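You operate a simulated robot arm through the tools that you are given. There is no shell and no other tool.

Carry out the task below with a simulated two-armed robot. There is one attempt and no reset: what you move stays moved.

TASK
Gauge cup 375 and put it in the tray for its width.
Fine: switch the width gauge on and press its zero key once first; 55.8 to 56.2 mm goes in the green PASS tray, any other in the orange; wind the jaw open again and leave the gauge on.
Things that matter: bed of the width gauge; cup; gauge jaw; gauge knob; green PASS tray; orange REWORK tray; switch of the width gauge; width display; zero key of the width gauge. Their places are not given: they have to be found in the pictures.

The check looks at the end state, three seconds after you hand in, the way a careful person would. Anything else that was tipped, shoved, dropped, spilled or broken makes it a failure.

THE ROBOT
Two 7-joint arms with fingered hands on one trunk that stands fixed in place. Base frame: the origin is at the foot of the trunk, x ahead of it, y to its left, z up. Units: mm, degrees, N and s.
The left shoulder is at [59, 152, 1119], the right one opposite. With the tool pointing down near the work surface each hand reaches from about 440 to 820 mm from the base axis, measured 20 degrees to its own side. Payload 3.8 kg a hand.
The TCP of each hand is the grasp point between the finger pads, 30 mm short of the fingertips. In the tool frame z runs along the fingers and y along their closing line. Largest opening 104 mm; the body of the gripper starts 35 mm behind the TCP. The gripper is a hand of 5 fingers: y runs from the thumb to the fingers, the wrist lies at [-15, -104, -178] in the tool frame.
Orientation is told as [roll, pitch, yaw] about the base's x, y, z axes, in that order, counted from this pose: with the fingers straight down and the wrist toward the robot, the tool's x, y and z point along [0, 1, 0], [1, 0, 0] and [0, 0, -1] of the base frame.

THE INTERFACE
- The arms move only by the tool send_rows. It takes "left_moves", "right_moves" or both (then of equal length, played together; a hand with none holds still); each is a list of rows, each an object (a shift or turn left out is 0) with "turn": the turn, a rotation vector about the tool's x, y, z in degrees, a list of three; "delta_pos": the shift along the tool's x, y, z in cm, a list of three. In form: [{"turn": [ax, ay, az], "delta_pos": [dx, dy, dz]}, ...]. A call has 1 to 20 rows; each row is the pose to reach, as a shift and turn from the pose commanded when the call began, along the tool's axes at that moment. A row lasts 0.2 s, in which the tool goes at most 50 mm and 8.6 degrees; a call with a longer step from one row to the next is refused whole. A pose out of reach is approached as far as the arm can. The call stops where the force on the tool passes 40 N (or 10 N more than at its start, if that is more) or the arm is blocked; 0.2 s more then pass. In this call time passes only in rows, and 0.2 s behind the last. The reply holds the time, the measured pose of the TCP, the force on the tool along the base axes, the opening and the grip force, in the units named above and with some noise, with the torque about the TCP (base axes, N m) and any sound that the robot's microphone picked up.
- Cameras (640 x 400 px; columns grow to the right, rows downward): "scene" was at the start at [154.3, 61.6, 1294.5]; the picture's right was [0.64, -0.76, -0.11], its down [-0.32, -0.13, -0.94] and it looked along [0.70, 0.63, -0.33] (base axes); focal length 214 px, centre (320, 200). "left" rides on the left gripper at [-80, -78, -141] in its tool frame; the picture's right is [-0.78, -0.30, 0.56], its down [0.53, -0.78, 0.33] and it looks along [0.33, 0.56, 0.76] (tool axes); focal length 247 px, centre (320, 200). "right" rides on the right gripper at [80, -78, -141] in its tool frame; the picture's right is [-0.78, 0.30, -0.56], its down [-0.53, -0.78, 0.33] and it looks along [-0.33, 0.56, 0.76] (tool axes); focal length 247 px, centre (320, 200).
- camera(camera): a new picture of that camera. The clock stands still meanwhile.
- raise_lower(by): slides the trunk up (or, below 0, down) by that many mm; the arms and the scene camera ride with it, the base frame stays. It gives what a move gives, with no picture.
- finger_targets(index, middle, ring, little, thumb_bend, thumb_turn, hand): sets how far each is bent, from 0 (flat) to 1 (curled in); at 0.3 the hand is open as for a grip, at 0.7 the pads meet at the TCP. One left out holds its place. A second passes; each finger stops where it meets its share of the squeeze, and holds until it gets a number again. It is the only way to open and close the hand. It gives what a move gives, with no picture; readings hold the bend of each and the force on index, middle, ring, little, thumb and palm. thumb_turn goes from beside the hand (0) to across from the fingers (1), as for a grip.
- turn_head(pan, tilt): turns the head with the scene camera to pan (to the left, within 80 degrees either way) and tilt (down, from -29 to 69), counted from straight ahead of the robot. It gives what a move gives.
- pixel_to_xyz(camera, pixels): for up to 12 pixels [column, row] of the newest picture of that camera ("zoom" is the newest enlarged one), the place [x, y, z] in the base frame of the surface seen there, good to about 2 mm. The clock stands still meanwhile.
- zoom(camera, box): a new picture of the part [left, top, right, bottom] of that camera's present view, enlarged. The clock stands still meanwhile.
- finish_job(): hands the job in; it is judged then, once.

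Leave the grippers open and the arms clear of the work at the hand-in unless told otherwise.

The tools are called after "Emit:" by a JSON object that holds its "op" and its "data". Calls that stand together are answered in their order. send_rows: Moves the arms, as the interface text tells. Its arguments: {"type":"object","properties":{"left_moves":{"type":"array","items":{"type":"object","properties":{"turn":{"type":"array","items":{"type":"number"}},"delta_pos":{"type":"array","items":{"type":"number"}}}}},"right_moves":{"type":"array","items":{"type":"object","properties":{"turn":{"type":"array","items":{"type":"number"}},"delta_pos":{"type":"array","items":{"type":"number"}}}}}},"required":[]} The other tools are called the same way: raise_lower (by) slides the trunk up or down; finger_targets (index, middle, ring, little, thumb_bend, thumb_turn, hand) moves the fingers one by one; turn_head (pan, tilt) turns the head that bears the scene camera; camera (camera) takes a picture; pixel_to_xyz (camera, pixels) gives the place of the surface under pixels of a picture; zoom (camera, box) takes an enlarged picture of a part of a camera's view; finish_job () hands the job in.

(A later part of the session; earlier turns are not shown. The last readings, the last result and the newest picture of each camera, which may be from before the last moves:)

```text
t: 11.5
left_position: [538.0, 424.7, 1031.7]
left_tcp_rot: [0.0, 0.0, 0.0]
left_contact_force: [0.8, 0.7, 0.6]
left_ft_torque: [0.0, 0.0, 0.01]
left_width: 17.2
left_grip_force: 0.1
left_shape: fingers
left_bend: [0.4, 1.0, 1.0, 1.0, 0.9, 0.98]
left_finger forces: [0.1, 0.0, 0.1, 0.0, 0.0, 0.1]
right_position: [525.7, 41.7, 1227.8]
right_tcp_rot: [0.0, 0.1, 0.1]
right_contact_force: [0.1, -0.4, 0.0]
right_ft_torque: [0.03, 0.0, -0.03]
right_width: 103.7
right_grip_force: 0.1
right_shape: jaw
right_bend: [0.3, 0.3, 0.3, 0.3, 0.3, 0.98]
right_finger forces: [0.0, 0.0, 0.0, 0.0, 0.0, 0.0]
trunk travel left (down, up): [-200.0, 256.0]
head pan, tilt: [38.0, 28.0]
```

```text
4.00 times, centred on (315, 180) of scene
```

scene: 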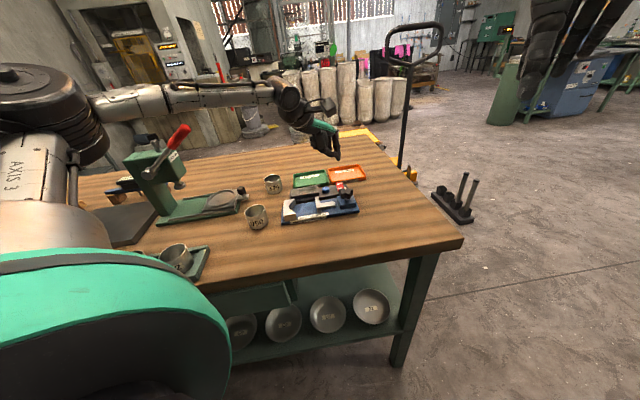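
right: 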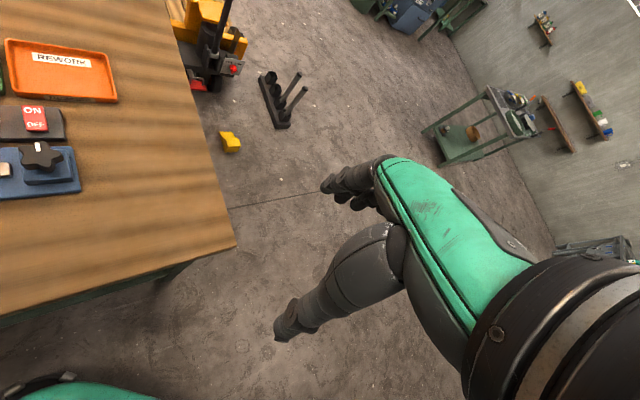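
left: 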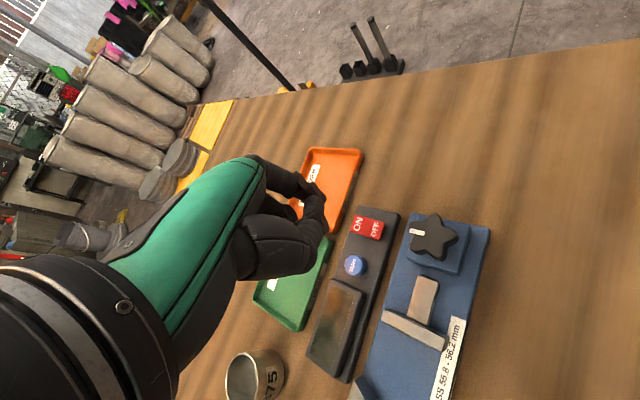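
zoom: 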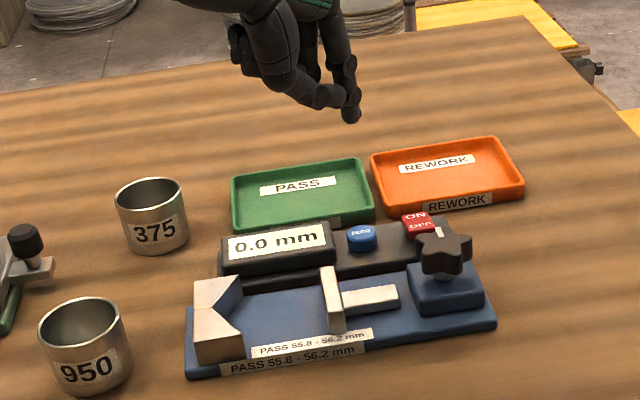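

The zero holds at 0.0 mm with the finger off. Now I open index, middle and thumb to the grip opening, keeping ring and little curled out of the way.

Emit:
{"op": "finger_targets", "data": {"hand": "left", "index": 0.3, "middle": 0.3, "thumb_bend": 0.3}}

Emit:
{"op": "send_rows", "data": {"left_moves": [{"turn": [0, 0, -8], "delta_pos": [1.7, -0.1, 0]}, {"turn": [0, 0, -16], "delta_pos": [3.4, -0.2, 0]}, {"turn": [0, 0, -24], "delta_pos": [5.0, -0.3, 0]}, {"turn": [0, 0, -32], "delta_pos": [6.7, -0.4, 0]}, {"turn": [0, 0, -40], "delta_pos": [8.4, -0.5, 0]}, {"turn": [0, 0, -45], "delta_pos": [10.0, -0.5, 0]}]}}

Emit:
{"op": "camera", "data": {"camera": "scene"}}

Emit:
{"op": "camera", "data": {"camera": "left"}}

```text
t: 12.5
left_position: [537.8, 422.7, 1031.8]
left_tcp_rot: [0.0, 0.0, 0.0]
left_contact_force: [-0.1, -0.7, 0.1]
left_ft_torque: [0.02, 0.02, -0.02]
left_width: 102.7
left_grip_force: 0.1
left_shape: fingers
left_bend: [0.3, 0.3, 1.0, 1.0, 0.3, 0.98]
left_finger forces: [0.0, 0.0, 0.0, 0.1, 0.0, 0.0]
right_position: [525.3, 42.1, 1228.4]
right_tcp_rot: [0.0, 0.1, 0.1]
right_contact_force: [-0.2, 0.0, 0.6]
right_ft_torque: [-0.02, 0.01, -0.01]
right_width: 103.5
right_grip_force: 0.1
right_shape: jaw
right_bend: [0.3, 0.3, 0.3, 0.3, 0.3, 0.98]
right_finger forces: [0.0, 0.0, 0.0, 0.1, 0.1, 0.0]
trunk travel left (down, up): [-200.0, 256.0]
head pan, tilt: [38.0, 28.0]
```

```text
t: 13.9
left_position: [533.3, 524.5, 1032.8]
left_tcp_rot: [0.1, 0.0, 45.1]
left_contact_force: [0.1, 0.0, 0.1]
left_ft_torque: [0.05, 0.0, 0.02]
left_width: 102.8
left_grip_force: 0.0
left_shape: fingers
left_bend: [0.3, 0.3, 1.0, 1.0, 0.3, 0.98]
left_finger forces: [0.0, 0.1, 0.0, 0.1, 0.1, 0.1]
right_position: [527.9, 42.3, 1228.2]
right_tcp_rot: [-0.1, 0.1, 0.2]
right_contact_force: [-0.2, -0.6, -0.7]
right_ft_torque: [-0.01, -0.01, -0.01]
right_width: 103.6
right_grip_force: 0.1
right_shape: jaw
right_bend: [0.3, 0.3, 0.3, 0.3, 0.3, 0.98]
right_finger forces: [0.1, 0.1, 0.1, 0.0, 0.0, 0.0]
trunk travel left (down, up): [-200.0, 256.0]
head pan, tilt: [38.0, 28.0]
```

```text
taken
```

scene: 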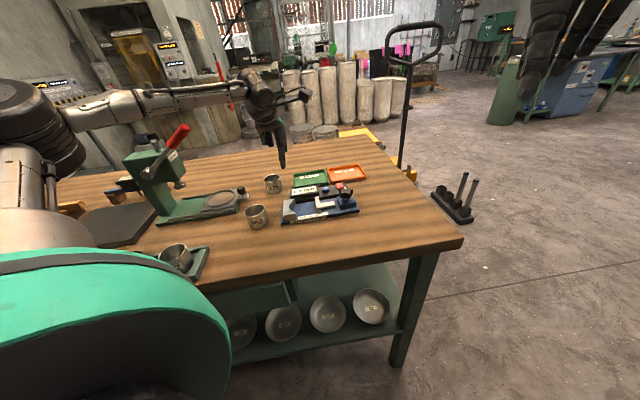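

```text
taken
```

left: 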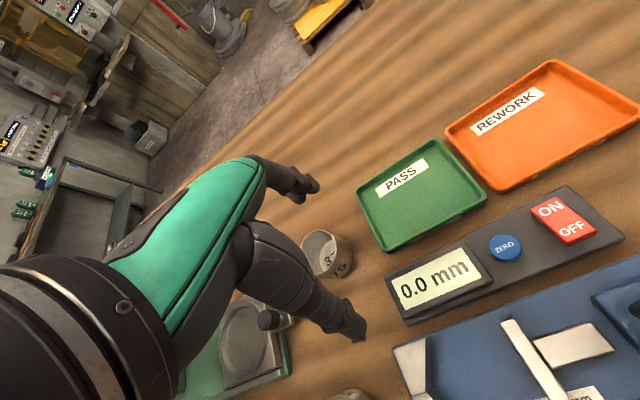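

The cup 375 is at left-camera (328,253). I check the forearm's clearance from the lever and measure the cup rim.

Emit:
{"op": "pixel_to_xyz", "data": {"camera": "scene", "pixels": [[185, 98], [130, 108], [235, 92], [185, 128], [70, 120]]}}

Emit:
{"op": "zoom", "data": {"camera": "left", "box": [280, 210, 380, 290]}}

Emit:
{"op": "zoom", "data": {"camera": "scene", "box": [240, 120, 320, 220]}}

```text
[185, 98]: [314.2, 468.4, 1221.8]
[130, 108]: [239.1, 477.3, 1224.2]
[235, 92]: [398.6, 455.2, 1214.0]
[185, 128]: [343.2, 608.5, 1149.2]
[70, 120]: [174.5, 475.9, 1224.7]
```

```text
5.00 times, centred on (330, 250) of left
```

zoom: 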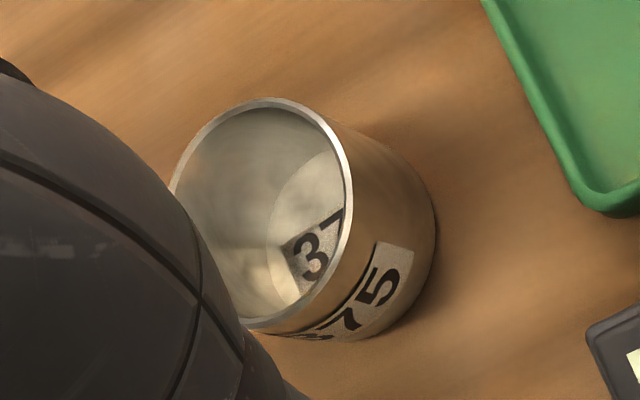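

```text
4.00 times, centred on (280, 170) of scene
```

zoom: 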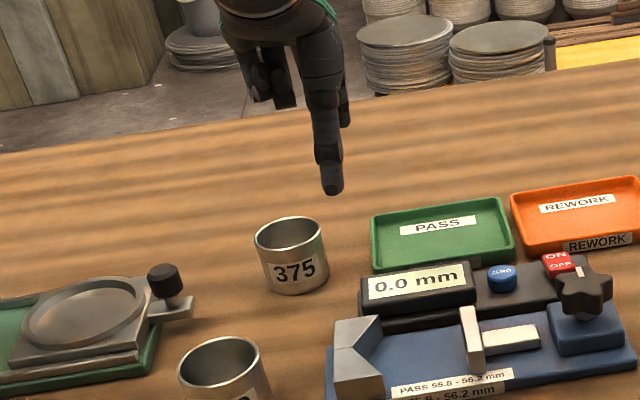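

The forearm passes at (314,468,1222), well clear of the lever tip (343,608,1149). I re-take the left zoom and measure the cup rim.

Emit:
{"op": "zoom", "data": {"camera": "left", "box": [280, 210, 380, 290]}}

Emit:
{"op": "pixel_to_xyz", "data": {"camera": "zoom", "pixels": [[260, 101], [177, 180], [320, 115], [349, 180], [345, 240], [310, 300], [210, 125], [250, 322], [425, 190], [430, 230], [400, 310], [410, 170]]}}

```text
5.00 times, centred on (330, 250) of left
```

zoom: 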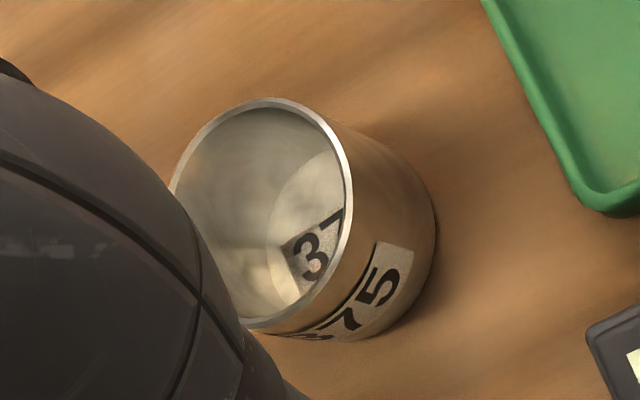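

```text
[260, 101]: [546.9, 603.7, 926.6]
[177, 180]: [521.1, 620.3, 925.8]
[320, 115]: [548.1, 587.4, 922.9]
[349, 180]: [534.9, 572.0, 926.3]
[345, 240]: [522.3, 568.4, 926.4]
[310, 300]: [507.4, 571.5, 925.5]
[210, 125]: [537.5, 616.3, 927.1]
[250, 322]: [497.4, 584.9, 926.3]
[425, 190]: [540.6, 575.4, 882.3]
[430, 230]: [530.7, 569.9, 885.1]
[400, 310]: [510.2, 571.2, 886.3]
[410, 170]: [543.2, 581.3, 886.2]
```

A circle fit gives the cup centre at (522.3,594.3), rim z≈926. I sample the fingertips in the left picture, to know where index, middle and thumb are in the tool frame.

Emit:
{"op": "zoom", "data": {"camera": "left", "box": [240, 140, 380, 350]}}

Emit:
{"op": "pixel_to_xyz", "data": {"camera": "left", "pixels": [[313, 184], [308, 180], [300, 190], [297, 197], [290, 195], [280, 180], [356, 328], [350, 320], [362, 338], [340, 310], [345, 335], [330, 325]]}}

```text
1.90 times, centred on (310, 245) of left
```

zoom: 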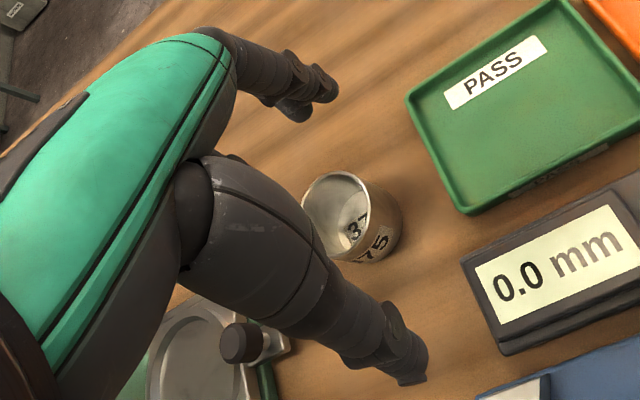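

```text
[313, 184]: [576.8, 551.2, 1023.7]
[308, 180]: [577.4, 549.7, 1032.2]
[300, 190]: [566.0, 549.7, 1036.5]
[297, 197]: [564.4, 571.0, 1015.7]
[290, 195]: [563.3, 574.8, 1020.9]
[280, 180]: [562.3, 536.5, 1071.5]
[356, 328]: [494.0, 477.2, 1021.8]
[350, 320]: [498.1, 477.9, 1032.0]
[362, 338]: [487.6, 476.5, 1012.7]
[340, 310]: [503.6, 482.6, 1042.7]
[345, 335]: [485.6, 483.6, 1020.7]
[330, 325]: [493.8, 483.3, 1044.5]
```

Index is at tool x≈−3, middle x≈+17, thumb x≈0 – so I'll centre the cup at tool x≈+6. I check the press fixture's black knob near scene (241,190), to be sure the thumb clears it.

Emit:
{"op": "pixel_to_xyz", "data": {"camera": "scene", "pixels": [[241, 190], [245, 196], [238, 197], [220, 195], [256, 212], [262, 225], [273, 178]]}}

Emit:
{"op": "send_rows", "data": {"left_moves": [{"delta_pos": [2.57, 2.06, 0]}, {"delta_pos": [5.13, 4.12, 0]}]}}

```text
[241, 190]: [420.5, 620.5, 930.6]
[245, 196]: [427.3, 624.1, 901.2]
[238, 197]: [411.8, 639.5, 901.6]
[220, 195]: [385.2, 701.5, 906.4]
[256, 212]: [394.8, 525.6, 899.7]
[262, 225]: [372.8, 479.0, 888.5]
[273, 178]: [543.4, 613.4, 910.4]
```

```text
t: 14.5
left_position: [526.3, 593.6, 1032.1]
left_tcp_rot: [-0.1, 0.1, 45.0]
left_contact_force: [0.2, -0.2, -0.2]
left_ft_torque: [-0.01, -0.02, -0.01]
left_width: 102.7
left_grip_force: 0.1
left_shape: fingers
left_bend: [0.3, 0.3, 1.0, 1.0, 0.3, 0.98]
left_finger forces: [0.1, 0.0, 0.0, 0.1, 0.0, 0.1]
right_position: [526.6, 41.8, 1227.4]
right_tcp_rot: [0.0, 0.1, 0.0]
right_contact_force: [0.2, 0.8, -0.4]
right_ft_torque: [0.02, 0.01, -0.01]
right_width: 103.6
right_grip_force: 0.1
right_shape: jaw
right_bend: [0.3, 0.3, 0.3, 0.3, 0.3, 0.98]
right_finger forces: [0.1, 0.1, 0.0, 0.0, 0.0, 0.0]
trunk travel left (down, up): [-200.0, 256.0]
head pan, tilt: [38.0, 28.0]
```

The fixture knob at (420,620,930) is clear. The hand is above the cup. I check the view before descending.

Emit:
{"op": "camera", "data": {"camera": "scene"}}

Emit:
{"op": "zoom", "data": {"camera": "scene", "box": [230, 120, 310, 200]}}

Emit:
{"op": "camera", "data": {"camera": "left"}}

```text
taken
```

scene: 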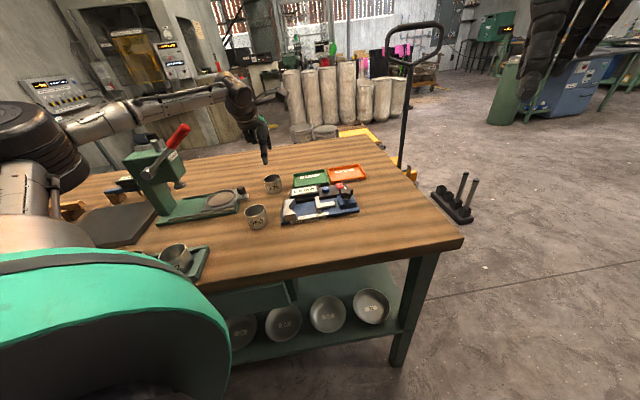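

```text
5.00 times, centred on (270, 160) of scene
```

zoom: 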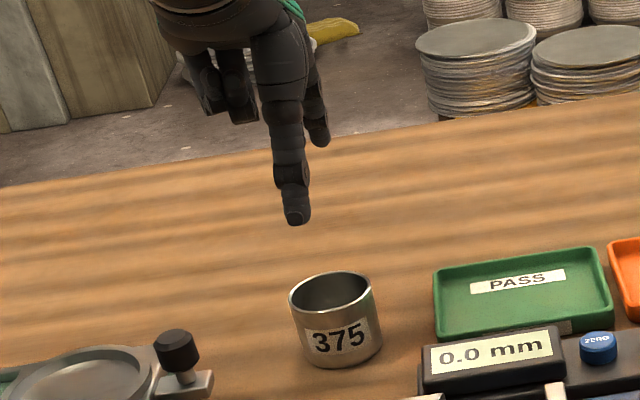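

```text
taken
```

left: 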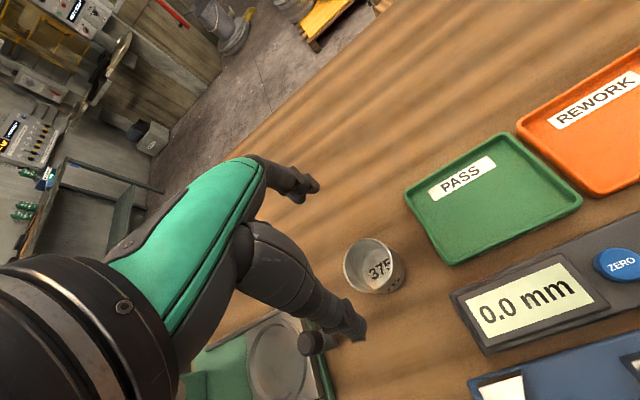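

I check forearm clearance again with points at (180,105) and (150,112), and the elbow at (75,130).

Emit:
{"op": "pixel_to_xyz", "data": {"camera": "scene", "pixels": [[180, 105], [150, 115], [120, 120], [220, 95], [75, 130], [183, 128]]}}

Emit:
{"op": "send_rows", "data": {"left_moves": [{"delta_pos": [0, 0, 2.0]}, {"delta_pos": [0, 0, 4.0]}]}}

Emit:
{"op": "camera", "data": {"camera": "left"}}

Emit:
{"op": "camera", "data": {"camera": "scene"}}

```text
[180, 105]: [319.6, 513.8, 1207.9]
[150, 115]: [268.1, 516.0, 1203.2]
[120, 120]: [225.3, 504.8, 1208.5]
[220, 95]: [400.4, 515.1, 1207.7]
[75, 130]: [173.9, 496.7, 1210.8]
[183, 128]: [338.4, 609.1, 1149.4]
```

```text
t: 15.1
left_position: [526.1, 592.8, 989.7]
left_tcp_rot: [-0.1, 0.0, 45.0]
left_contact_force: [0.9, -0.1, -0.8]
left_ft_torque: [0.01, 0.02, 0.0]
left_width: 102.8
left_grip_force: 0.0
left_shape: fingers
left_bend: [0.3, 0.3, 1.0, 1.0, 0.3, 0.98]
left_finger forces: [0.0, 0.0, 0.1, 0.1, 0.1, 0.0]
right_position: [526.8, 42.3, 1228.5]
right_tcp_rot: [0.0, 0.1, 0.2]
right_contact_force: [-0.5, -0.8, 0.4]
right_ft_torque: [0.01, -0.02, 0.01]
right_width: 103.2
right_grip_force: 0.0
right_shape: jaw
right_bend: [0.3, 0.3, 0.3, 0.3, 0.3, 0.98]
right_finger forces: [0.1, 0.0, 0.1, 0.0, 0.0, 0.1]
trunk travel left (down, up): [-200.0, 256.0]
head pan, tilt: [38.0, 28.0]
```

```text
taken
```

left: 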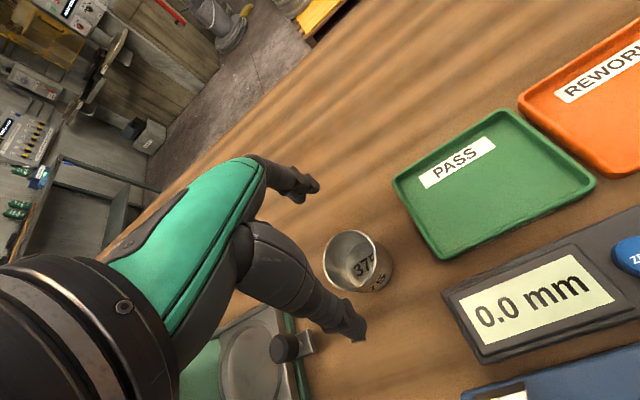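

```text
taken
```

scene: 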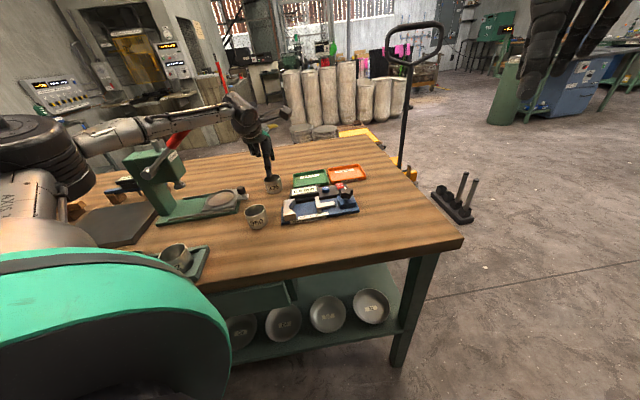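

The forearm now overlaps the lever in the view, so I check the gap between them before going lower.

Emit:
{"op": "zoom", "data": {"camera": "scene", "box": [100, 80, 260, 200]}}

Emit:
{"op": "pixel_to_xyz", "data": {"camera": "scene", "pixels": [[180, 125], [180, 115], [180, 132], [200, 120], [150, 128], [120, 135], [225, 112], [178, 140], [172, 147], [150, 117], [240, 105]]}}

```text
3.33 times, centred on (180, 140) of scene
```

zoom: 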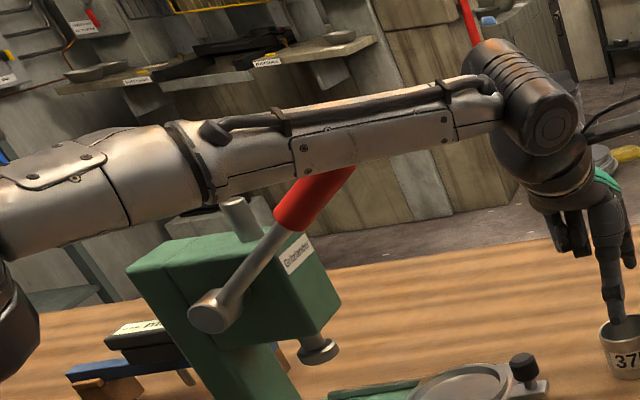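

```text
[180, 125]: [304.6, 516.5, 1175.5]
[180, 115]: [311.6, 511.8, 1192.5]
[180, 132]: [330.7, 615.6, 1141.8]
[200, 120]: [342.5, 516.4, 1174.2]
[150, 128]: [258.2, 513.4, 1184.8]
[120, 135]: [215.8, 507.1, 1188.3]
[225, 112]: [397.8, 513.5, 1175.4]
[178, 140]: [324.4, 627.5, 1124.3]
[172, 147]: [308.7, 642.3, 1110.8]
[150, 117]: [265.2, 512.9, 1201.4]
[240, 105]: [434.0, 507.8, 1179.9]
```

The gap between the forearm and the lever is about 40 mm and stays roughly constant. I go down 40 mm more and check again.

Emit:
{"op": "send_rows", "data": {"left_moves": [{"delta_pos": [0, 0, 2.0]}, {"delta_pos": [0, 0, 4.0]}]}}

Emit:
{"op": "zoom", "data": {"camera": "left", "box": [260, 140, 420, 360]}}

Emit:
{"op": "zoom", "data": {"camera": "scene", "box": [240, 140, 310, 205]}}

Emit:
{"op": "camera", "data": {"camera": "scene"}}

```text
t: 15.7
left_position: [527.7, 592.1, 950.9]
left_tcp_rot: [0.0, 0.1, 44.9]
left_contact_force: [-0.2, 0.5, -0.4]
left_ft_torque: [-0.01, 0.01, -0.03]
left_width: 102.7
left_grip_force: 0.0
left_shape: fingers
left_bend: [0.3, 0.3, 1.0, 1.0, 0.3, 0.98]
left_finger forces: [0.1, 0.1, 0.1, 0.0, 0.0, 0.0]
right_position: [527.6, 40.6, 1228.5]
right_tcp_rot: [0.1, 0.0, 0.2]
right_contact_force: [-0.3, 0.8, 0.7]
right_ft_torque: [-0.01, -0.01, 0.0]
right_width: 103.4
right_grip_force: 0.0
right_shape: jaw
right_bend: [0.3, 0.3, 0.3, 0.3, 0.3, 0.98]
right_finger forces: [0.0, 0.0, 0.1, 0.0, 0.0, 0.0]
trunk travel left (down, up): [-200.0, 256.0]
head pan, tilt: [38.0, 28.0]
```

```text
1.82 times, centred on (340, 250) of left
```

zoom: 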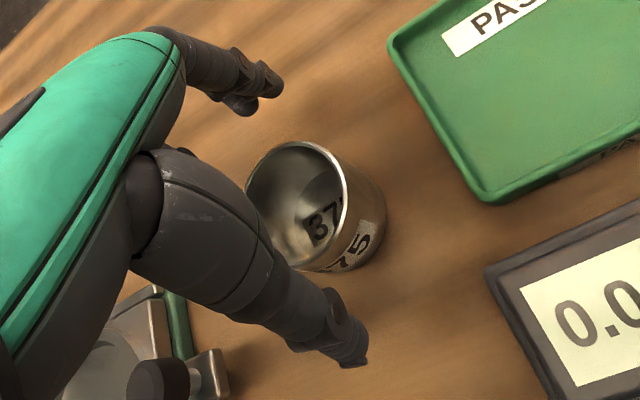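

```text
6.15 times, centred on (275, 172) of scene
```

zoom: 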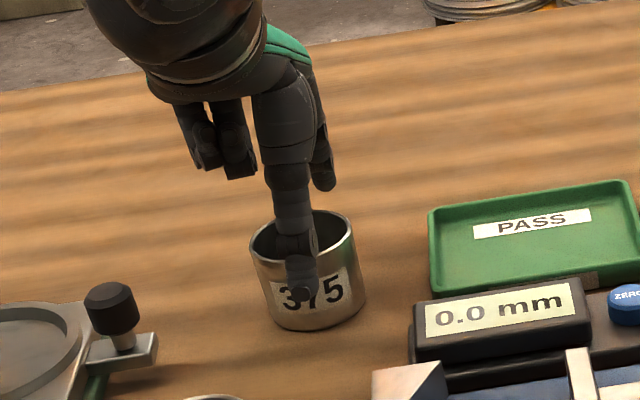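

```text
taken
```

scene: 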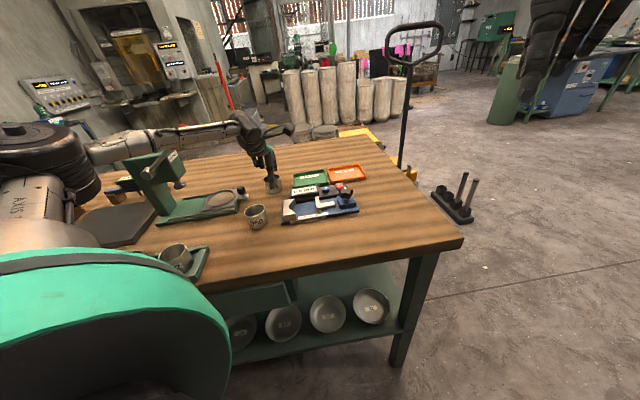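

Thumb in front of the cup and index/middle behind it, no contact. I go down the last 12 mm to TCP z≈940 and then close index, middle and thumb gently to 0.5.

Emit:
{"op": "send_rows", "data": {"left_moves": [{"delta_pos": [0, 0, 0.6]}, {"delta_pos": [0, 0, 1.2]}]}}

Emit:
{"op": "finger_targets", "data": {"hand": "left", "index": 0.47, "middle": 0.47, "thumb_bend": 0.47}}

Emit:
{"op": "zoom", "data": {"camera": "left", "box": [260, 140, 420, 360]}}

Emit:
{"op": "zoom", "data": {"camera": "scene", "box": [240, 140, 310, 205]}}

```text
t: 16.3
left_position: [526.2, 591.7, 938.3]
left_tcp_rot: [0.0, 0.0, 45.0]
left_contact_force: [-0.4, 0.4, 0.1]
left_ft_torque: [0.01, -0.02, -0.02]
left_width: 102.8
left_grip_force: 0.1
left_shape: fingers
left_bend: [0.3, 0.3, 1.0, 1.0, 0.3, 0.98]
left_finger forces: [0.0, 0.0, 0.0, 0.1, 0.0, 0.0]
right_position: [527.1, 41.5, 1228.1]
right_tcp_rot: [0.0, 0.2, 0.1]
right_contact_force: [0.6, 0.0, 0.2]
right_ft_torque: [0.03, -0.01, -0.01]
right_width: 103.9
right_grip_force: 0.1
right_shape: jaw
right_bend: [0.3, 0.3, 0.3, 0.3, 0.3, 0.98]
right_finger forces: [0.0, 0.1, 0.0, 0.0, 0.0, 0.0]
trunk travel left (down, up): [-200.0, 256.0]
head pan, tilt: [38.0, 28.0]
```

```text
t: 17.3
left_position: [527.0, 591.1, 938.8]
left_tcp_rot: [0.0, 0.0, 45.0]
left_contact_force: [0.2, -0.1, 0.8]
left_ft_torque: [0.02, 0.02, 0.01]
left_width: 60.4
left_grip_force: 0.0
left_shape: fingers
left_bend: [0.47, 0.47, 1.0, 1.0, 0.47, 0.98]
left_finger forces: [0.0, 0.1, 0.0, 0.0, 0.0, 0.0]
right_position: [525.4, 41.6, 1228.4]
right_tcp_rot: [0.0, 0.1, 0.0]
right_contact_force: [-1.4, 1.0, 0.9]
right_ft_torque: [-0.02, 0.0, 0.03]
right_width: 103.6
right_grip_force: 0.0
right_shape: jaw
right_bend: [0.3, 0.3, 0.3, 0.3, 0.3, 0.98]
right_finger forces: [0.1, 0.1, 0.0, 0.0, 0.1, 0.0]
trunk travel left (down, up): [-200.0, 256.0]
head pan, tilt: [38.0, 28.0]
```

```text
1.82 times, centred on (340, 250) of left
```

zoom: 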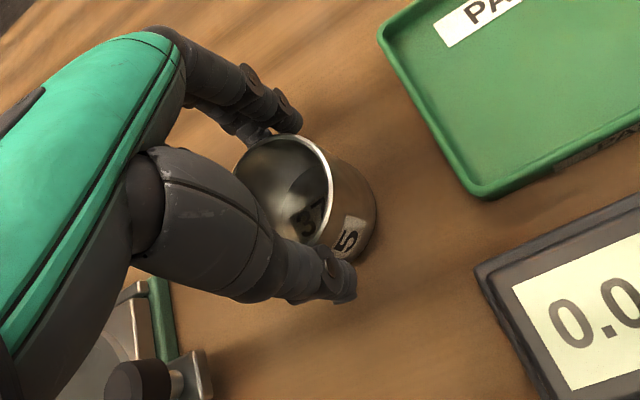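

```text
6.15 times, centred on (275, 172) of scene
```

zoom: 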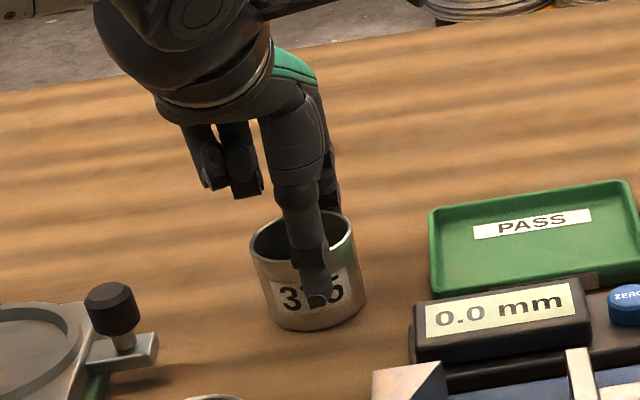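

The width is 60.4 mm, nearly at the cup, and well aligned. I close on.

Emit:
{"op": "finger_targets", "data": {"hand": "left", "index": 0.58, "middle": 0.58, "thumb_bend": 0.58}}

Emit:
{"op": "zoom", "data": {"camera": "left", "box": [260, 140, 420, 360]}}

Emit:
{"op": "zoom", "data": {"camera": "scene", "box": [240, 140, 310, 205]}}

```text
t: 18.3
left_position: [526.7, 591.6, 937.6]
left_tcp_rot: [0.0, 0.0, 45.1]
left_contact_force: [0.1, 0.3, 0.3]
left_ft_torque: [0.0, -0.03, 0.01]
left_width: 46.9
left_grip_force: 5.6
left_shape: fingers
left_bend: [0.53, 0.53, 1.0, 1.0, 0.51, 0.97]
left_finger forces: [2.4, 3.4, 0.0, 0.1, 5.5, 0.0]
right_position: [526.2, 40.8, 1227.6]
right_tcp_rot: [0.0, 0.1, 0.1]
right_contact_force: [-0.8, 0.7, -0.8]
right_ft_torque: [0.05, 0.01, -0.01]
right_width: 103.4
right_grip_force: 0.0
right_shape: jaw
right_bend: [0.3, 0.3, 0.3, 0.3, 0.3, 0.98]
right_finger forces: [0.1, 0.0, 0.0, 0.0, 0.1, 0.1]
trunk travel left (down, up): [-200.0, 256.0]
head pan, tilt: [38.0, 28.0]
```

```text
1.82 times, centred on (340, 250) of left
```

zoom: 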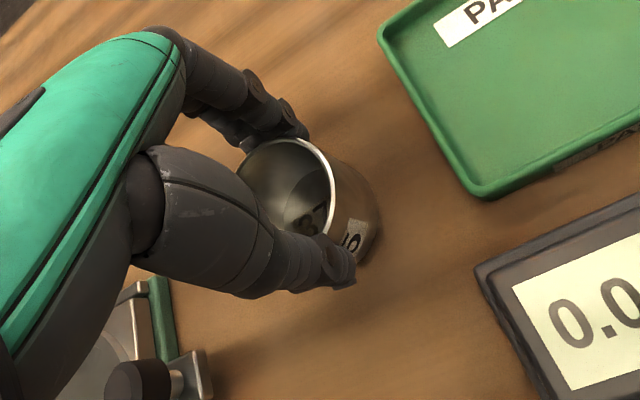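

```text
6.15 times, centred on (275, 172) of scene
```

zoom: 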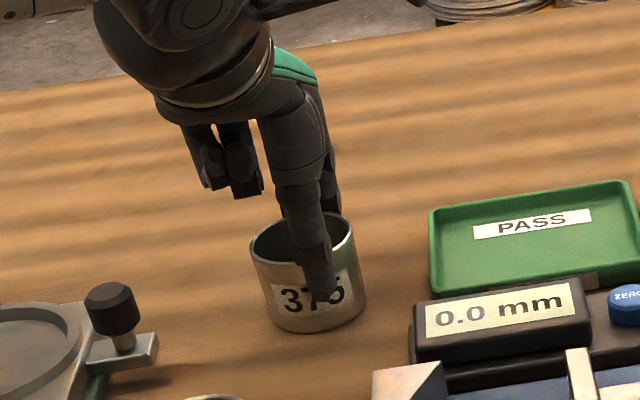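

The cup is gripped with about 5.5 N. I firm it up a little.

Emit:
{"op": "finger_targets", "data": {"hand": "left", "index": 0.63, "middle": 0.63, "thumb_bend": 0.64}}

Emit:
{"op": "send_rows", "data": {"left_moves": [{"delta_pos": [0, 0, -0.5]}, {"delta_pos": [0, 0, -1.5]}, {"delta_pos": [0, 0, -3.0]}]}}

Emit:
{"op": "zoom", "data": {"camera": "scene", "box": [240, 140, 310, 205]}}

Emit:
{"op": "zoom", "data": {"camera": "left", "box": [260, 140, 420, 360]}}

```text
t: 19.3
left_position: [526.0, 590.3, 939.8]
left_tcp_rot: [0.1, 0.0, 45.0]
left_contact_force: [1.6, 0.1, 0.8]
left_ft_torque: [0.08, -0.05, -0.03]
left_width: 45.7
left_grip_force: 11.3
left_shape: fingers
left_bend: [0.55, 0.56, 1.0, 1.0, 0.52, 0.96]
left_finger forces: [5.3, 6.5, 0.0, 0.0, 11.1, 0.1]
right_position: [525.7, 41.4, 1228.1]
right_tcp_rot: [-0.1, 0.0, 0.2]
right_contact_force: [0.3, 0.1, 0.2]
right_ft_torque: [0.0, 0.02, 0.03]
right_width: 103.7
right_grip_force: 0.0
right_shape: jaw
right_bend: [0.3, 0.3, 0.3, 0.3, 0.3, 0.98]
right_finger forces: [0.1, 0.1, 0.0, 0.0, 0.0, 0.0]
trunk travel left (down, up): [-200.0, 256.0]
head pan, tilt: [38.0, 28.0]
```

```text
t: 20.1
left_position: [527.1, 590.7, 969.3]
left_tcp_rot: [-0.1, 0.0, 45.0]
left_contact_force: [0.5, 0.3, -0.6]
left_ft_torque: [-0.01, 0.03, 0.01]
left_width: 45.5
left_grip_force: 11.3
left_shape: fingers
left_bend: [0.55, 0.56, 1.0, 1.0, 0.52, 0.96]
left_finger forces: [5.1, 6.3, 0.1, 0.0, 11.1, 0.1]
right_position: [526.3, 41.1, 1227.7]
right_tcp_rot: [0.0, 0.1, 0.2]
right_contact_force: [0.2, 0.1, -0.9]
right_ft_torque: [-0.01, 0.0, 0.0]
right_width: 103.7
right_grip_force: 0.1
right_shape: jaw
right_bend: [0.3, 0.3, 0.3, 0.3, 0.3, 0.98]
right_finger forces: [0.1, 0.0, 0.1, 0.0, 0.0, 0.1]
trunk travel left (down, up): [-200.0, 256.0]
head pan, tilt: [38.0, 28.0]
```

```text
6.15 times, centred on (275, 172) of scene
```

zoom: 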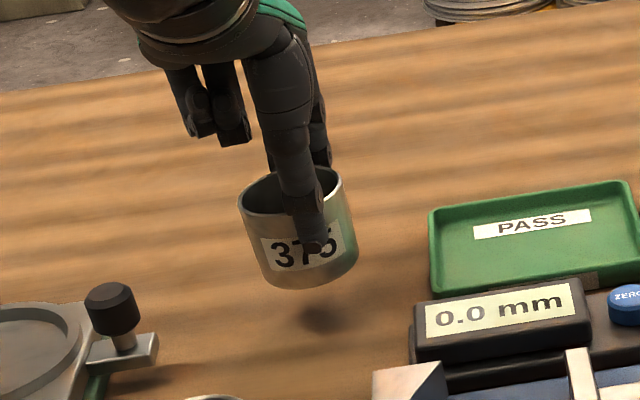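

```text
1.82 times, centred on (340, 250) of left
```

zoom: 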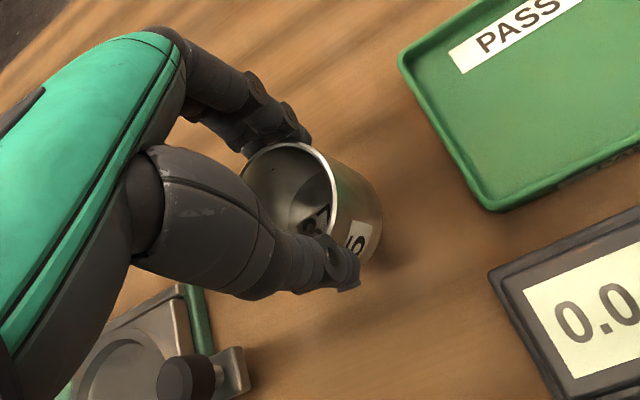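

The cup hangs firmly in the grip. I measure the rim relative to the hand now, to place it accurately.

Emit:
{"op": "pixel_to_xyz", "data": {"camera": "zoom", "pixels": [[318, 158], [326, 168], [332, 180], [334, 195], [332, 210], [308, 151], [377, 225], [380, 210], [372, 188], [360, 178]]}}

```text
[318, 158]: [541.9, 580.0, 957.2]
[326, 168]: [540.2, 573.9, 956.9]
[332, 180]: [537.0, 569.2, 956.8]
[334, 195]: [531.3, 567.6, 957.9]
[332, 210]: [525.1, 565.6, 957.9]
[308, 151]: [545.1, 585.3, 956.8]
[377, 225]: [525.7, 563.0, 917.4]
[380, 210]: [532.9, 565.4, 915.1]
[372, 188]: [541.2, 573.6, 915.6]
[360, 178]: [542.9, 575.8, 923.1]
```

The cup centre sits about 5 mm to +x and 4 mm toward the thumb from the TCP; rim 12.5 mm below the TCP. I lift 30 mm and carry the cup to above the gauge, aiming for its centre at about (477,422), between the V and the jaw.

Emit:
{"op": "send_rows", "data": {"left_moves": [{"delta_pos": [0, 0, -3.0]}, {"delta_pos": [-1.5, -2.5, -3.2]}, {"delta_pos": [-3.0, -5.0, -3.2]}, {"delta_pos": [-4.5, -7.5, -3.2]}, {"delta_pos": [-6.0, -10.0, -3.2]}, {"delta_pos": [-7.5, -12.5, -3.2]}, {"delta_pos": [-8.96, -14.98, -3.2]}]}}

Emit:
{"op": "camera", "data": {"camera": "left"}}

Emit:
{"op": "camera", "data": {"camera": "scene"}}

Emit:
{"op": "zoom", "data": {"camera": "scene", "box": [265, 130, 365, 230]}}

```text
t: 21.7
left_position: [483.6, 421.6, 1001.8]
left_tcp_rot: [0.1, -0.1, 44.9]
left_contact_force: [0.5, -0.6, -0.5]
left_ft_torque: [0.02, -0.02, -0.01]
left_width: 45.7
left_grip_force: 11.3
left_shape: fingers
left_bend: [0.55, 0.56, 1.0, 1.0, 0.52, 0.96]
left_finger forces: [5.1, 6.4, 0.1, 0.0, 11.1, 0.0]
right_position: [527.3, 39.2, 1228.4]
right_tcp_rot: [0.0, 0.1, 0.0]
right_contact_force: [-0.5, 1.0, 0.8]
right_ft_torque: [0.01, -0.02, -0.02]
right_width: 103.9
right_grip_force: 0.1
right_shape: jaw
right_bend: [0.3, 0.3, 0.3, 0.3, 0.3, 0.98]
right_finger forces: [0.1, 0.0, 0.0, 0.0, 0.1, 0.0]
trunk travel left (down, up): [-200.0, 256.0]
head pan, tilt: [38.0, 28.0]
```

```text
taken
```

left: 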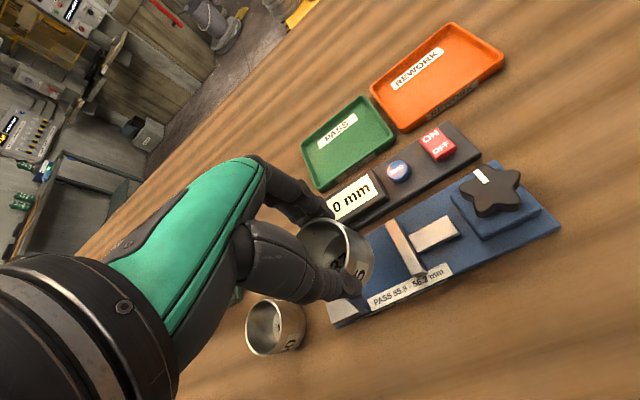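

```text
taken
```

scene: 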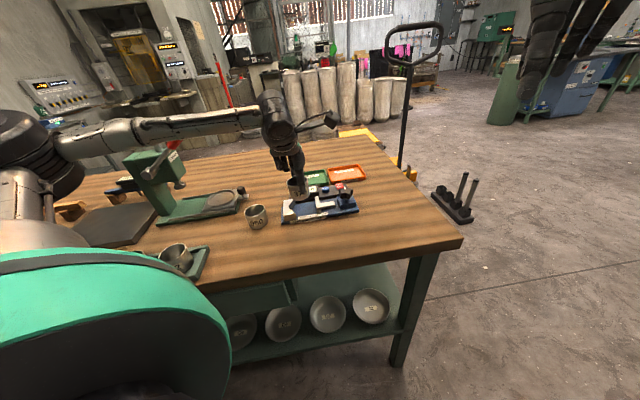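

```text
4.00 times, centred on (315, 180) of scene
```

zoom: 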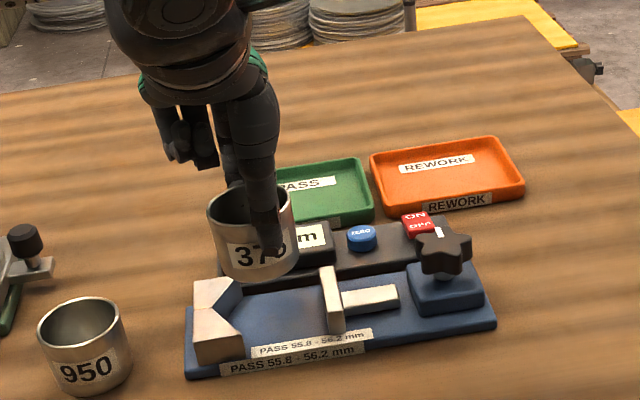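

The cup is above the gauge. I zoom in with the left camera to check its position relative to the V-block and jaw.

Emit:
{"op": "zoom", "data": {"camera": "left", "box": [270, 170, 430, 330]}}

Emit:
{"op": "pixel_to_xyz", "data": {"camera": "zoom", "pixels": [[260, 125], [282, 150], [289, 175], [292, 200], [286, 230], [240, 111], [405, 215], [407, 240], [390, 275], [475, 230], [530, 330], [340, 300]]}}

```text
2.50 times, centred on (350, 250) of left
```

zoom: 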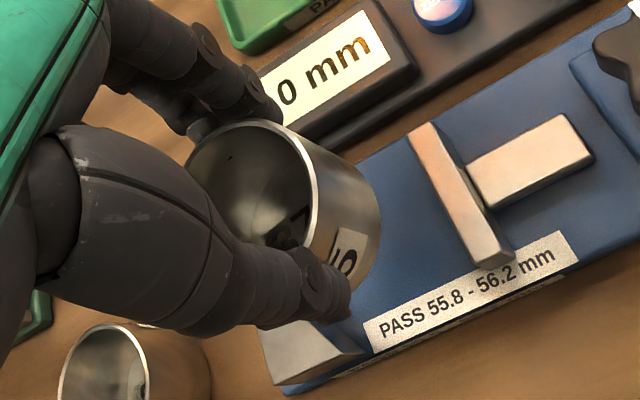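

```text
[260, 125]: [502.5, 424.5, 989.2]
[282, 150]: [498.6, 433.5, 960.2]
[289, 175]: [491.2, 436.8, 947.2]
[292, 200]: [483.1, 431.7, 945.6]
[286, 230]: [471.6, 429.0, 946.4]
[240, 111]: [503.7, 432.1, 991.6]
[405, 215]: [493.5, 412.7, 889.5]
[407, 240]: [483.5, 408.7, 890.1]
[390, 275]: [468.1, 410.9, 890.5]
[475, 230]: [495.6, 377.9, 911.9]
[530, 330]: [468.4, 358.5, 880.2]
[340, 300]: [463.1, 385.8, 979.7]
```

I take rim points exactly on the bright rim line, plus V-block and thumb points.

Emit:
{"op": "pixel_to_xyz", "data": {"camera": "zoom", "pixels": [[313, 180], [315, 200], [311, 222], [302, 153], [288, 138], [230, 123], [380, 215], [372, 250], [345, 300], [300, 330], [413, 130], [465, 250]]}}

Emit:
{"op": "zoom", "data": {"camera": "scene", "box": [275, 160, 345, 220]}}

```text
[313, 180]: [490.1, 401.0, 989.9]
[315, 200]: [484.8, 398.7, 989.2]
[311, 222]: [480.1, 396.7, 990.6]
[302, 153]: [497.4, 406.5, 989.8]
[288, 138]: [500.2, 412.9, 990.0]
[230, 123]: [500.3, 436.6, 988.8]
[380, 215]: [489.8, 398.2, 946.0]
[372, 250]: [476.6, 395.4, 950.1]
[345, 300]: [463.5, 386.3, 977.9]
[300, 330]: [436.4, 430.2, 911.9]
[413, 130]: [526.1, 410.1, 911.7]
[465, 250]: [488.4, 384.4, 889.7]
```

```text
6.67 times, centred on (310, 190) of scene
```

zoom: 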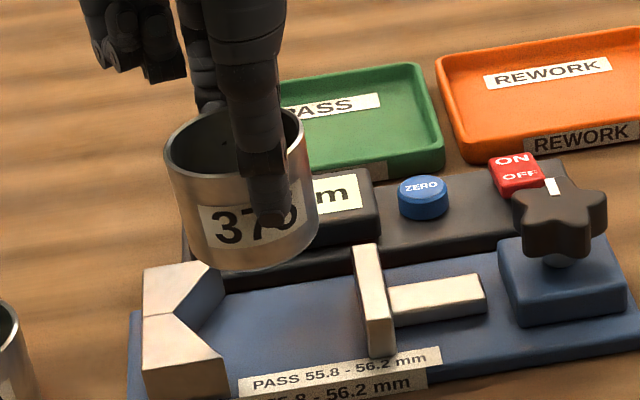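

The cup centre is at (477.2,423.2), right where I want it. I check the thumb tip height at zoom (268,222).

Emit:
{"op": "pixel_to_xyz", "data": {"camera": "zoom", "pixels": [[270, 222], [262, 215], [285, 215], [240, 265], [225, 268], [180, 245], [300, 245]]}}

```text
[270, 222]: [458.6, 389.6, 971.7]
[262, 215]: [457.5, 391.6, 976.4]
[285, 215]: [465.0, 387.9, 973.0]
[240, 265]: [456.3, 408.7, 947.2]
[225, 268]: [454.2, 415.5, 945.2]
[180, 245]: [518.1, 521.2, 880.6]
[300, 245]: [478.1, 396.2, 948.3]
```

The thumb tip is about 25 mm above the cup bottom, so it will stay just above the V-block top. I lower 45 mm.

Emit:
{"op": "send_rows", "data": {"left_moves": [{"delta_pos": [0, 0, 1.5]}, {"delta_pos": [0, 0, 3.0]}, {"delta_pos": [0, 0, 4.5]}]}}

Emit:
{"op": "zoom", "data": {"camera": "scene", "box": [275, 160, 345, 220]}}

Emit:
{"op": "zoom", "data": {"camera": "left", "box": [270, 170, 430, 330]}}

```text
t: 22.5
left_position: [484.9, 421.9, 957.4]
left_tcp_rot: [0.0, -0.1, 45.0]
left_contact_force: [0.0, -0.1, -0.3]
left_ft_torque: [-0.05, 0.01, 0.01]
left_width: 45.5
left_grip_force: 11.0
left_shape: fingers
left_bend: [0.55, 0.56, 1.0, 1.0, 0.52, 0.96]
left_finger forces: [5.1, 6.2, 0.0, 0.0, 11.0, 0.0]
right_position: [527.0, 40.8, 1228.5]
right_tcp_rot: [0.0, 0.1, 0.2]
right_contact_force: [0.6, 0.3, -0.1]
right_ft_torque: [0.01, -0.01, 0.04]
right_width: 103.7
right_grip_force: 0.1
right_shape: jaw
right_bend: [0.3, 0.3, 0.3, 0.3, 0.3, 0.98]
right_finger forces: [0.0, 0.0, 0.1, 0.0, 0.0, 0.0]
trunk travel left (down, up): [-200.0, 256.0]
head pan, tilt: [38.0, 28.0]
```

```text
6.67 times, centred on (310, 190) of scene
```

zoom: 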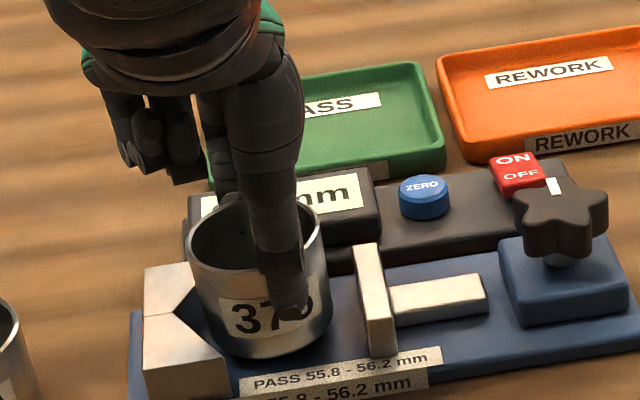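

```text
2.50 times, centred on (350, 250) of left
```

zoom: 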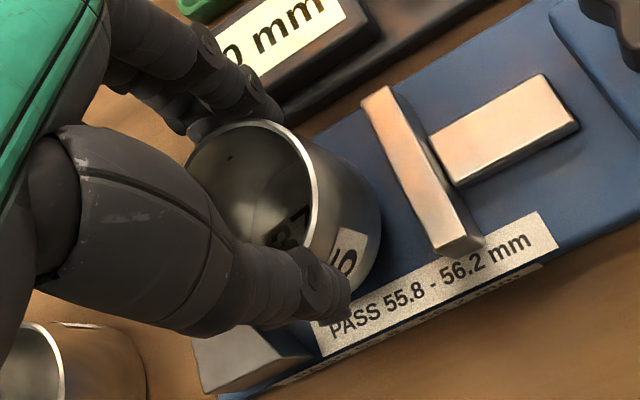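

The cup is between V-block and jaw and still about 9 mm above the bed. I lower in fine steps, watching the force.

Emit:
{"op": "send_rows", "data": {"left_moves": [{"delta_pos": [0, 0, 0.4]}, {"delta_pos": [0, 0, 0.7]}, {"delta_pos": [0, 0, 0.8]}]}}

Emit:
{"op": "zoom", "data": {"camera": "scene", "box": [275, 160, 345, 220]}}

```text
t: 23.3
left_position: [484.4, 421.5, 949.2]
left_tcp_rot: [0.0, 0.0, 45.0]
left_contact_force: [-0.6, 0.0, 0.3]
left_ft_torque: [0.05, -0.02, -0.01]
left_width: 45.6
left_grip_force: 10.9
left_shape: fingers
left_bend: [0.55, 0.56, 1.0, 1.0, 0.52, 0.96]
left_finger forces: [5.2, 6.5, 0.0, 0.1, 11.0, 0.0]
right_position: [527.3, 41.1, 1227.9]
right_tcp_rot: [0.0, 0.0, 0.1]
right_contact_force: [-0.3, 0.0, -0.5]
right_ft_torque: [-0.01, 0.01, 0.02]
right_width: 103.7
right_grip_force: 0.2
right_shape: jaw
right_bend: [0.3, 0.3, 0.3, 0.3, 0.3, 0.98]
right_finger forces: [0.0, 0.0, 0.0, 0.1, 0.0, 0.0]
trunk travel left (down, up): [-200.0, 256.0]
head pan, tilt: [38.0, 28.0]
```

```text
6.67 times, centred on (310, 190) of scene
```

zoom: 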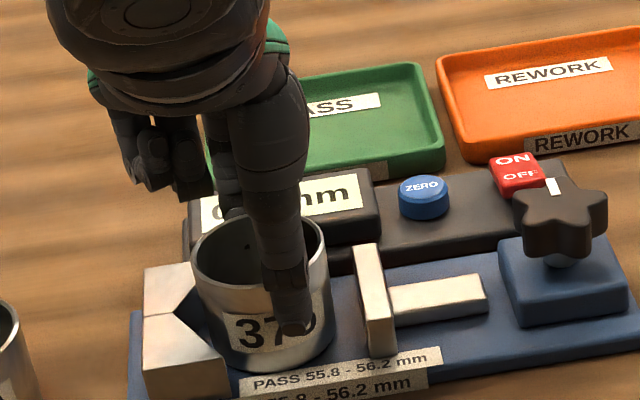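

Still no contact force. I lower in 0.5–1 mm steps.

Emit:
{"op": "send_rows", "data": {"left_moves": [{"delta_pos": [0, 0, 0.05]}, {"delta_pos": [0, 0, 0.1]}]}}

Emit:
{"op": "send_rows", "data": {"left_moves": [{"delta_pos": [0, 0, 0.05]}, {"delta_pos": [0, 0, 0.1]}]}}

```text
t: 23.9
left_position: [483.6, 421.6, 949.2]
left_tcp_rot: [-0.1, -0.1, 45.0]
left_contact_force: [0.8, -1.1, 5.4]
left_ft_torque: [0.09, -0.05, 0.02]
left_width: 45.5
left_grip_force: 11.1
left_shape: fingers
left_bend: [0.55, 0.56, 1.0, 1.0, 0.52, 0.96]
left_finger forces: [5.2, 6.6, 0.0, 0.1, 11.6, 0.0]
right_position: [525.0, 40.8, 1227.0]
right_tcp_rot: [0.0, 0.0, 0.1]
right_contact_force: [0.8, 0.0, 0.0]
right_ft_torque: [-0.01, -0.05, 0.0]
right_width: 103.8
right_grip_force: 0.0
right_shape: jaw
right_bend: [0.3, 0.3, 0.3, 0.3, 0.3, 0.98]
right_finger forces: [0.0, 0.0, 0.0, 0.0, 0.1, 0.1]
trunk travel left (down, up): [-200.0, 256.0]
head pan, tilt: [38.0, 28.0]
```

```text
t: 24.5
left_position: [482.8, 420.8, 948.0]
left_tcp_rot: [-0.1, -0.2, 45.1]
left_contact_force: [2.1, -0.1, 11.5]
left_ft_torque: [0.05, -0.03, -0.07]
left_width: 45.9
left_grip_force: 12.2
left_shape: fingers
left_bend: [0.55, 0.56, 1.0, 1.0, 0.52, 0.96]
left_finger forces: [5.6, 7.3, 0.0, 0.0, 11.8, 0.1]
right_position: [526.3, 39.4, 1229.2]
right_tcp_rot: [0.1, 0.0, 0.0]
right_contact_force: [1.0, 0.2, -0.3]
right_ft_torque: [0.0, 0.02, 0.0]
right_width: 103.4
right_grip_force: 0.1
right_shape: jaw
right_bend: [0.3, 0.3, 0.3, 0.3, 0.3, 0.98]
right_finger forces: [0.0, 0.1, 0.0, 0.1, 0.1, 0.0]
trunk travel left (down, up): [-200.0, 256.0]
head pan, tilt: [38.0, 28.0]
```

The cup touches the bed (11.5 N). I back off 1 mm to relieve it and open the fingers gently.

Emit:
{"op": "send_rows", "data": {"left_moves": [{"delta_pos": [0, 0, -0.12]}]}}

Emit:
{"op": "finger_targets", "data": {"hand": "left", "index": 0.5, "middle": 0.5, "thumb_bend": 0.48}}

Emit:
{"op": "zoom", "data": {"camera": "scene", "box": [275, 160, 345, 220]}}

Emit:
{"op": "zoom", "data": {"camera": "left", "box": [270, 170, 430, 330]}}

```text
t: 24.9
left_position: [483.8, 421.3, 948.3]
left_tcp_rot: [0.0, 0.0, 44.9]
left_contact_force: [2.8, -0.3, 7.8]
left_ft_torque: [0.11, -0.07, -0.05]
left_width: 45.8
left_grip_force: 12.1
left_shape: fingers
left_bend: [0.55, 0.56, 1.0, 1.0, 0.52, 0.96]
left_finger forces: [6.0, 7.1, 0.0, 0.0, 11.6, 0.0]
right_position: [525.6, 41.3, 1228.8]
right_tcp_rot: [0.1, 0.1, 0.1]
right_contact_force: [-0.2, 0.6, -0.4]
right_ft_torque: [0.01, -0.02, -0.02]
right_width: 103.6
right_grip_force: 0.1
right_shape: jaw
right_bend: [0.3, 0.3, 0.3, 0.3, 0.3, 0.98]
right_finger forces: [0.0, 0.0, 0.0, 0.0, 0.0, 0.1]
trunk travel left (down, up): [-200.0, 256.0]
head pan, tilt: [38.0, 28.0]
```

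```text
t: 25.9
left_position: [483.5, 421.5, 948.8]
left_tcp_rot: [0.0, -0.1, 45.0]
left_contact_force: [-0.3, -0.7, 0.5]
left_ft_torque: [0.0, 0.03, -0.02]
left_width: 54.4
left_grip_force: 0.1
left_shape: fingers
left_bend: [0.5, 0.5, 1.0, 1.0, 0.48, 0.97]
left_finger forces: [0.1, 0.0, 0.0, 0.1, 0.1, 0.0]
right_position: [526.3, 40.7, 1228.0]
right_tcp_rot: [-0.1, 0.0, 0.0]
right_contact_force: [-0.3, -0.1, -0.1]
right_ft_torque: [0.01, 0.01, -0.03]
right_width: 103.5
right_grip_force: 0.0
right_shape: jaw
right_bend: [0.3, 0.3, 0.3, 0.3, 0.3, 0.98]
right_finger forces: [0.0, 0.0, 0.0, 0.1, 0.0, 0.0]
trunk travel left (down, up): [-200.0, 256.0]
head pan, tilt: [38.0, 28.0]
```

```text
6.67 times, centred on (310, 190) of scene
```

zoom: 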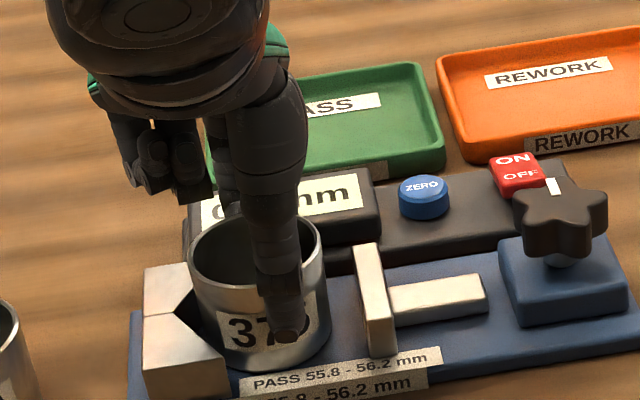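

```text
2.50 times, centred on (350, 250) of left
```

zoom: 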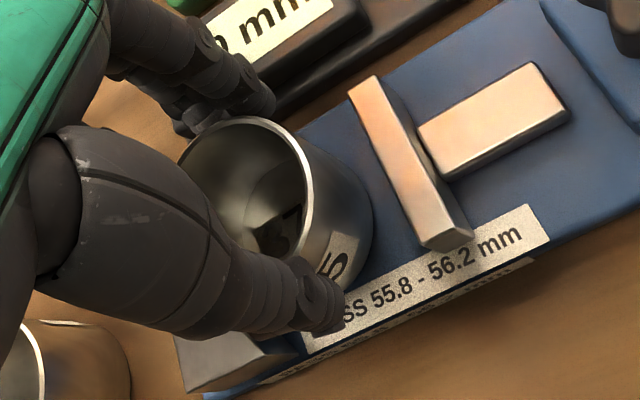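

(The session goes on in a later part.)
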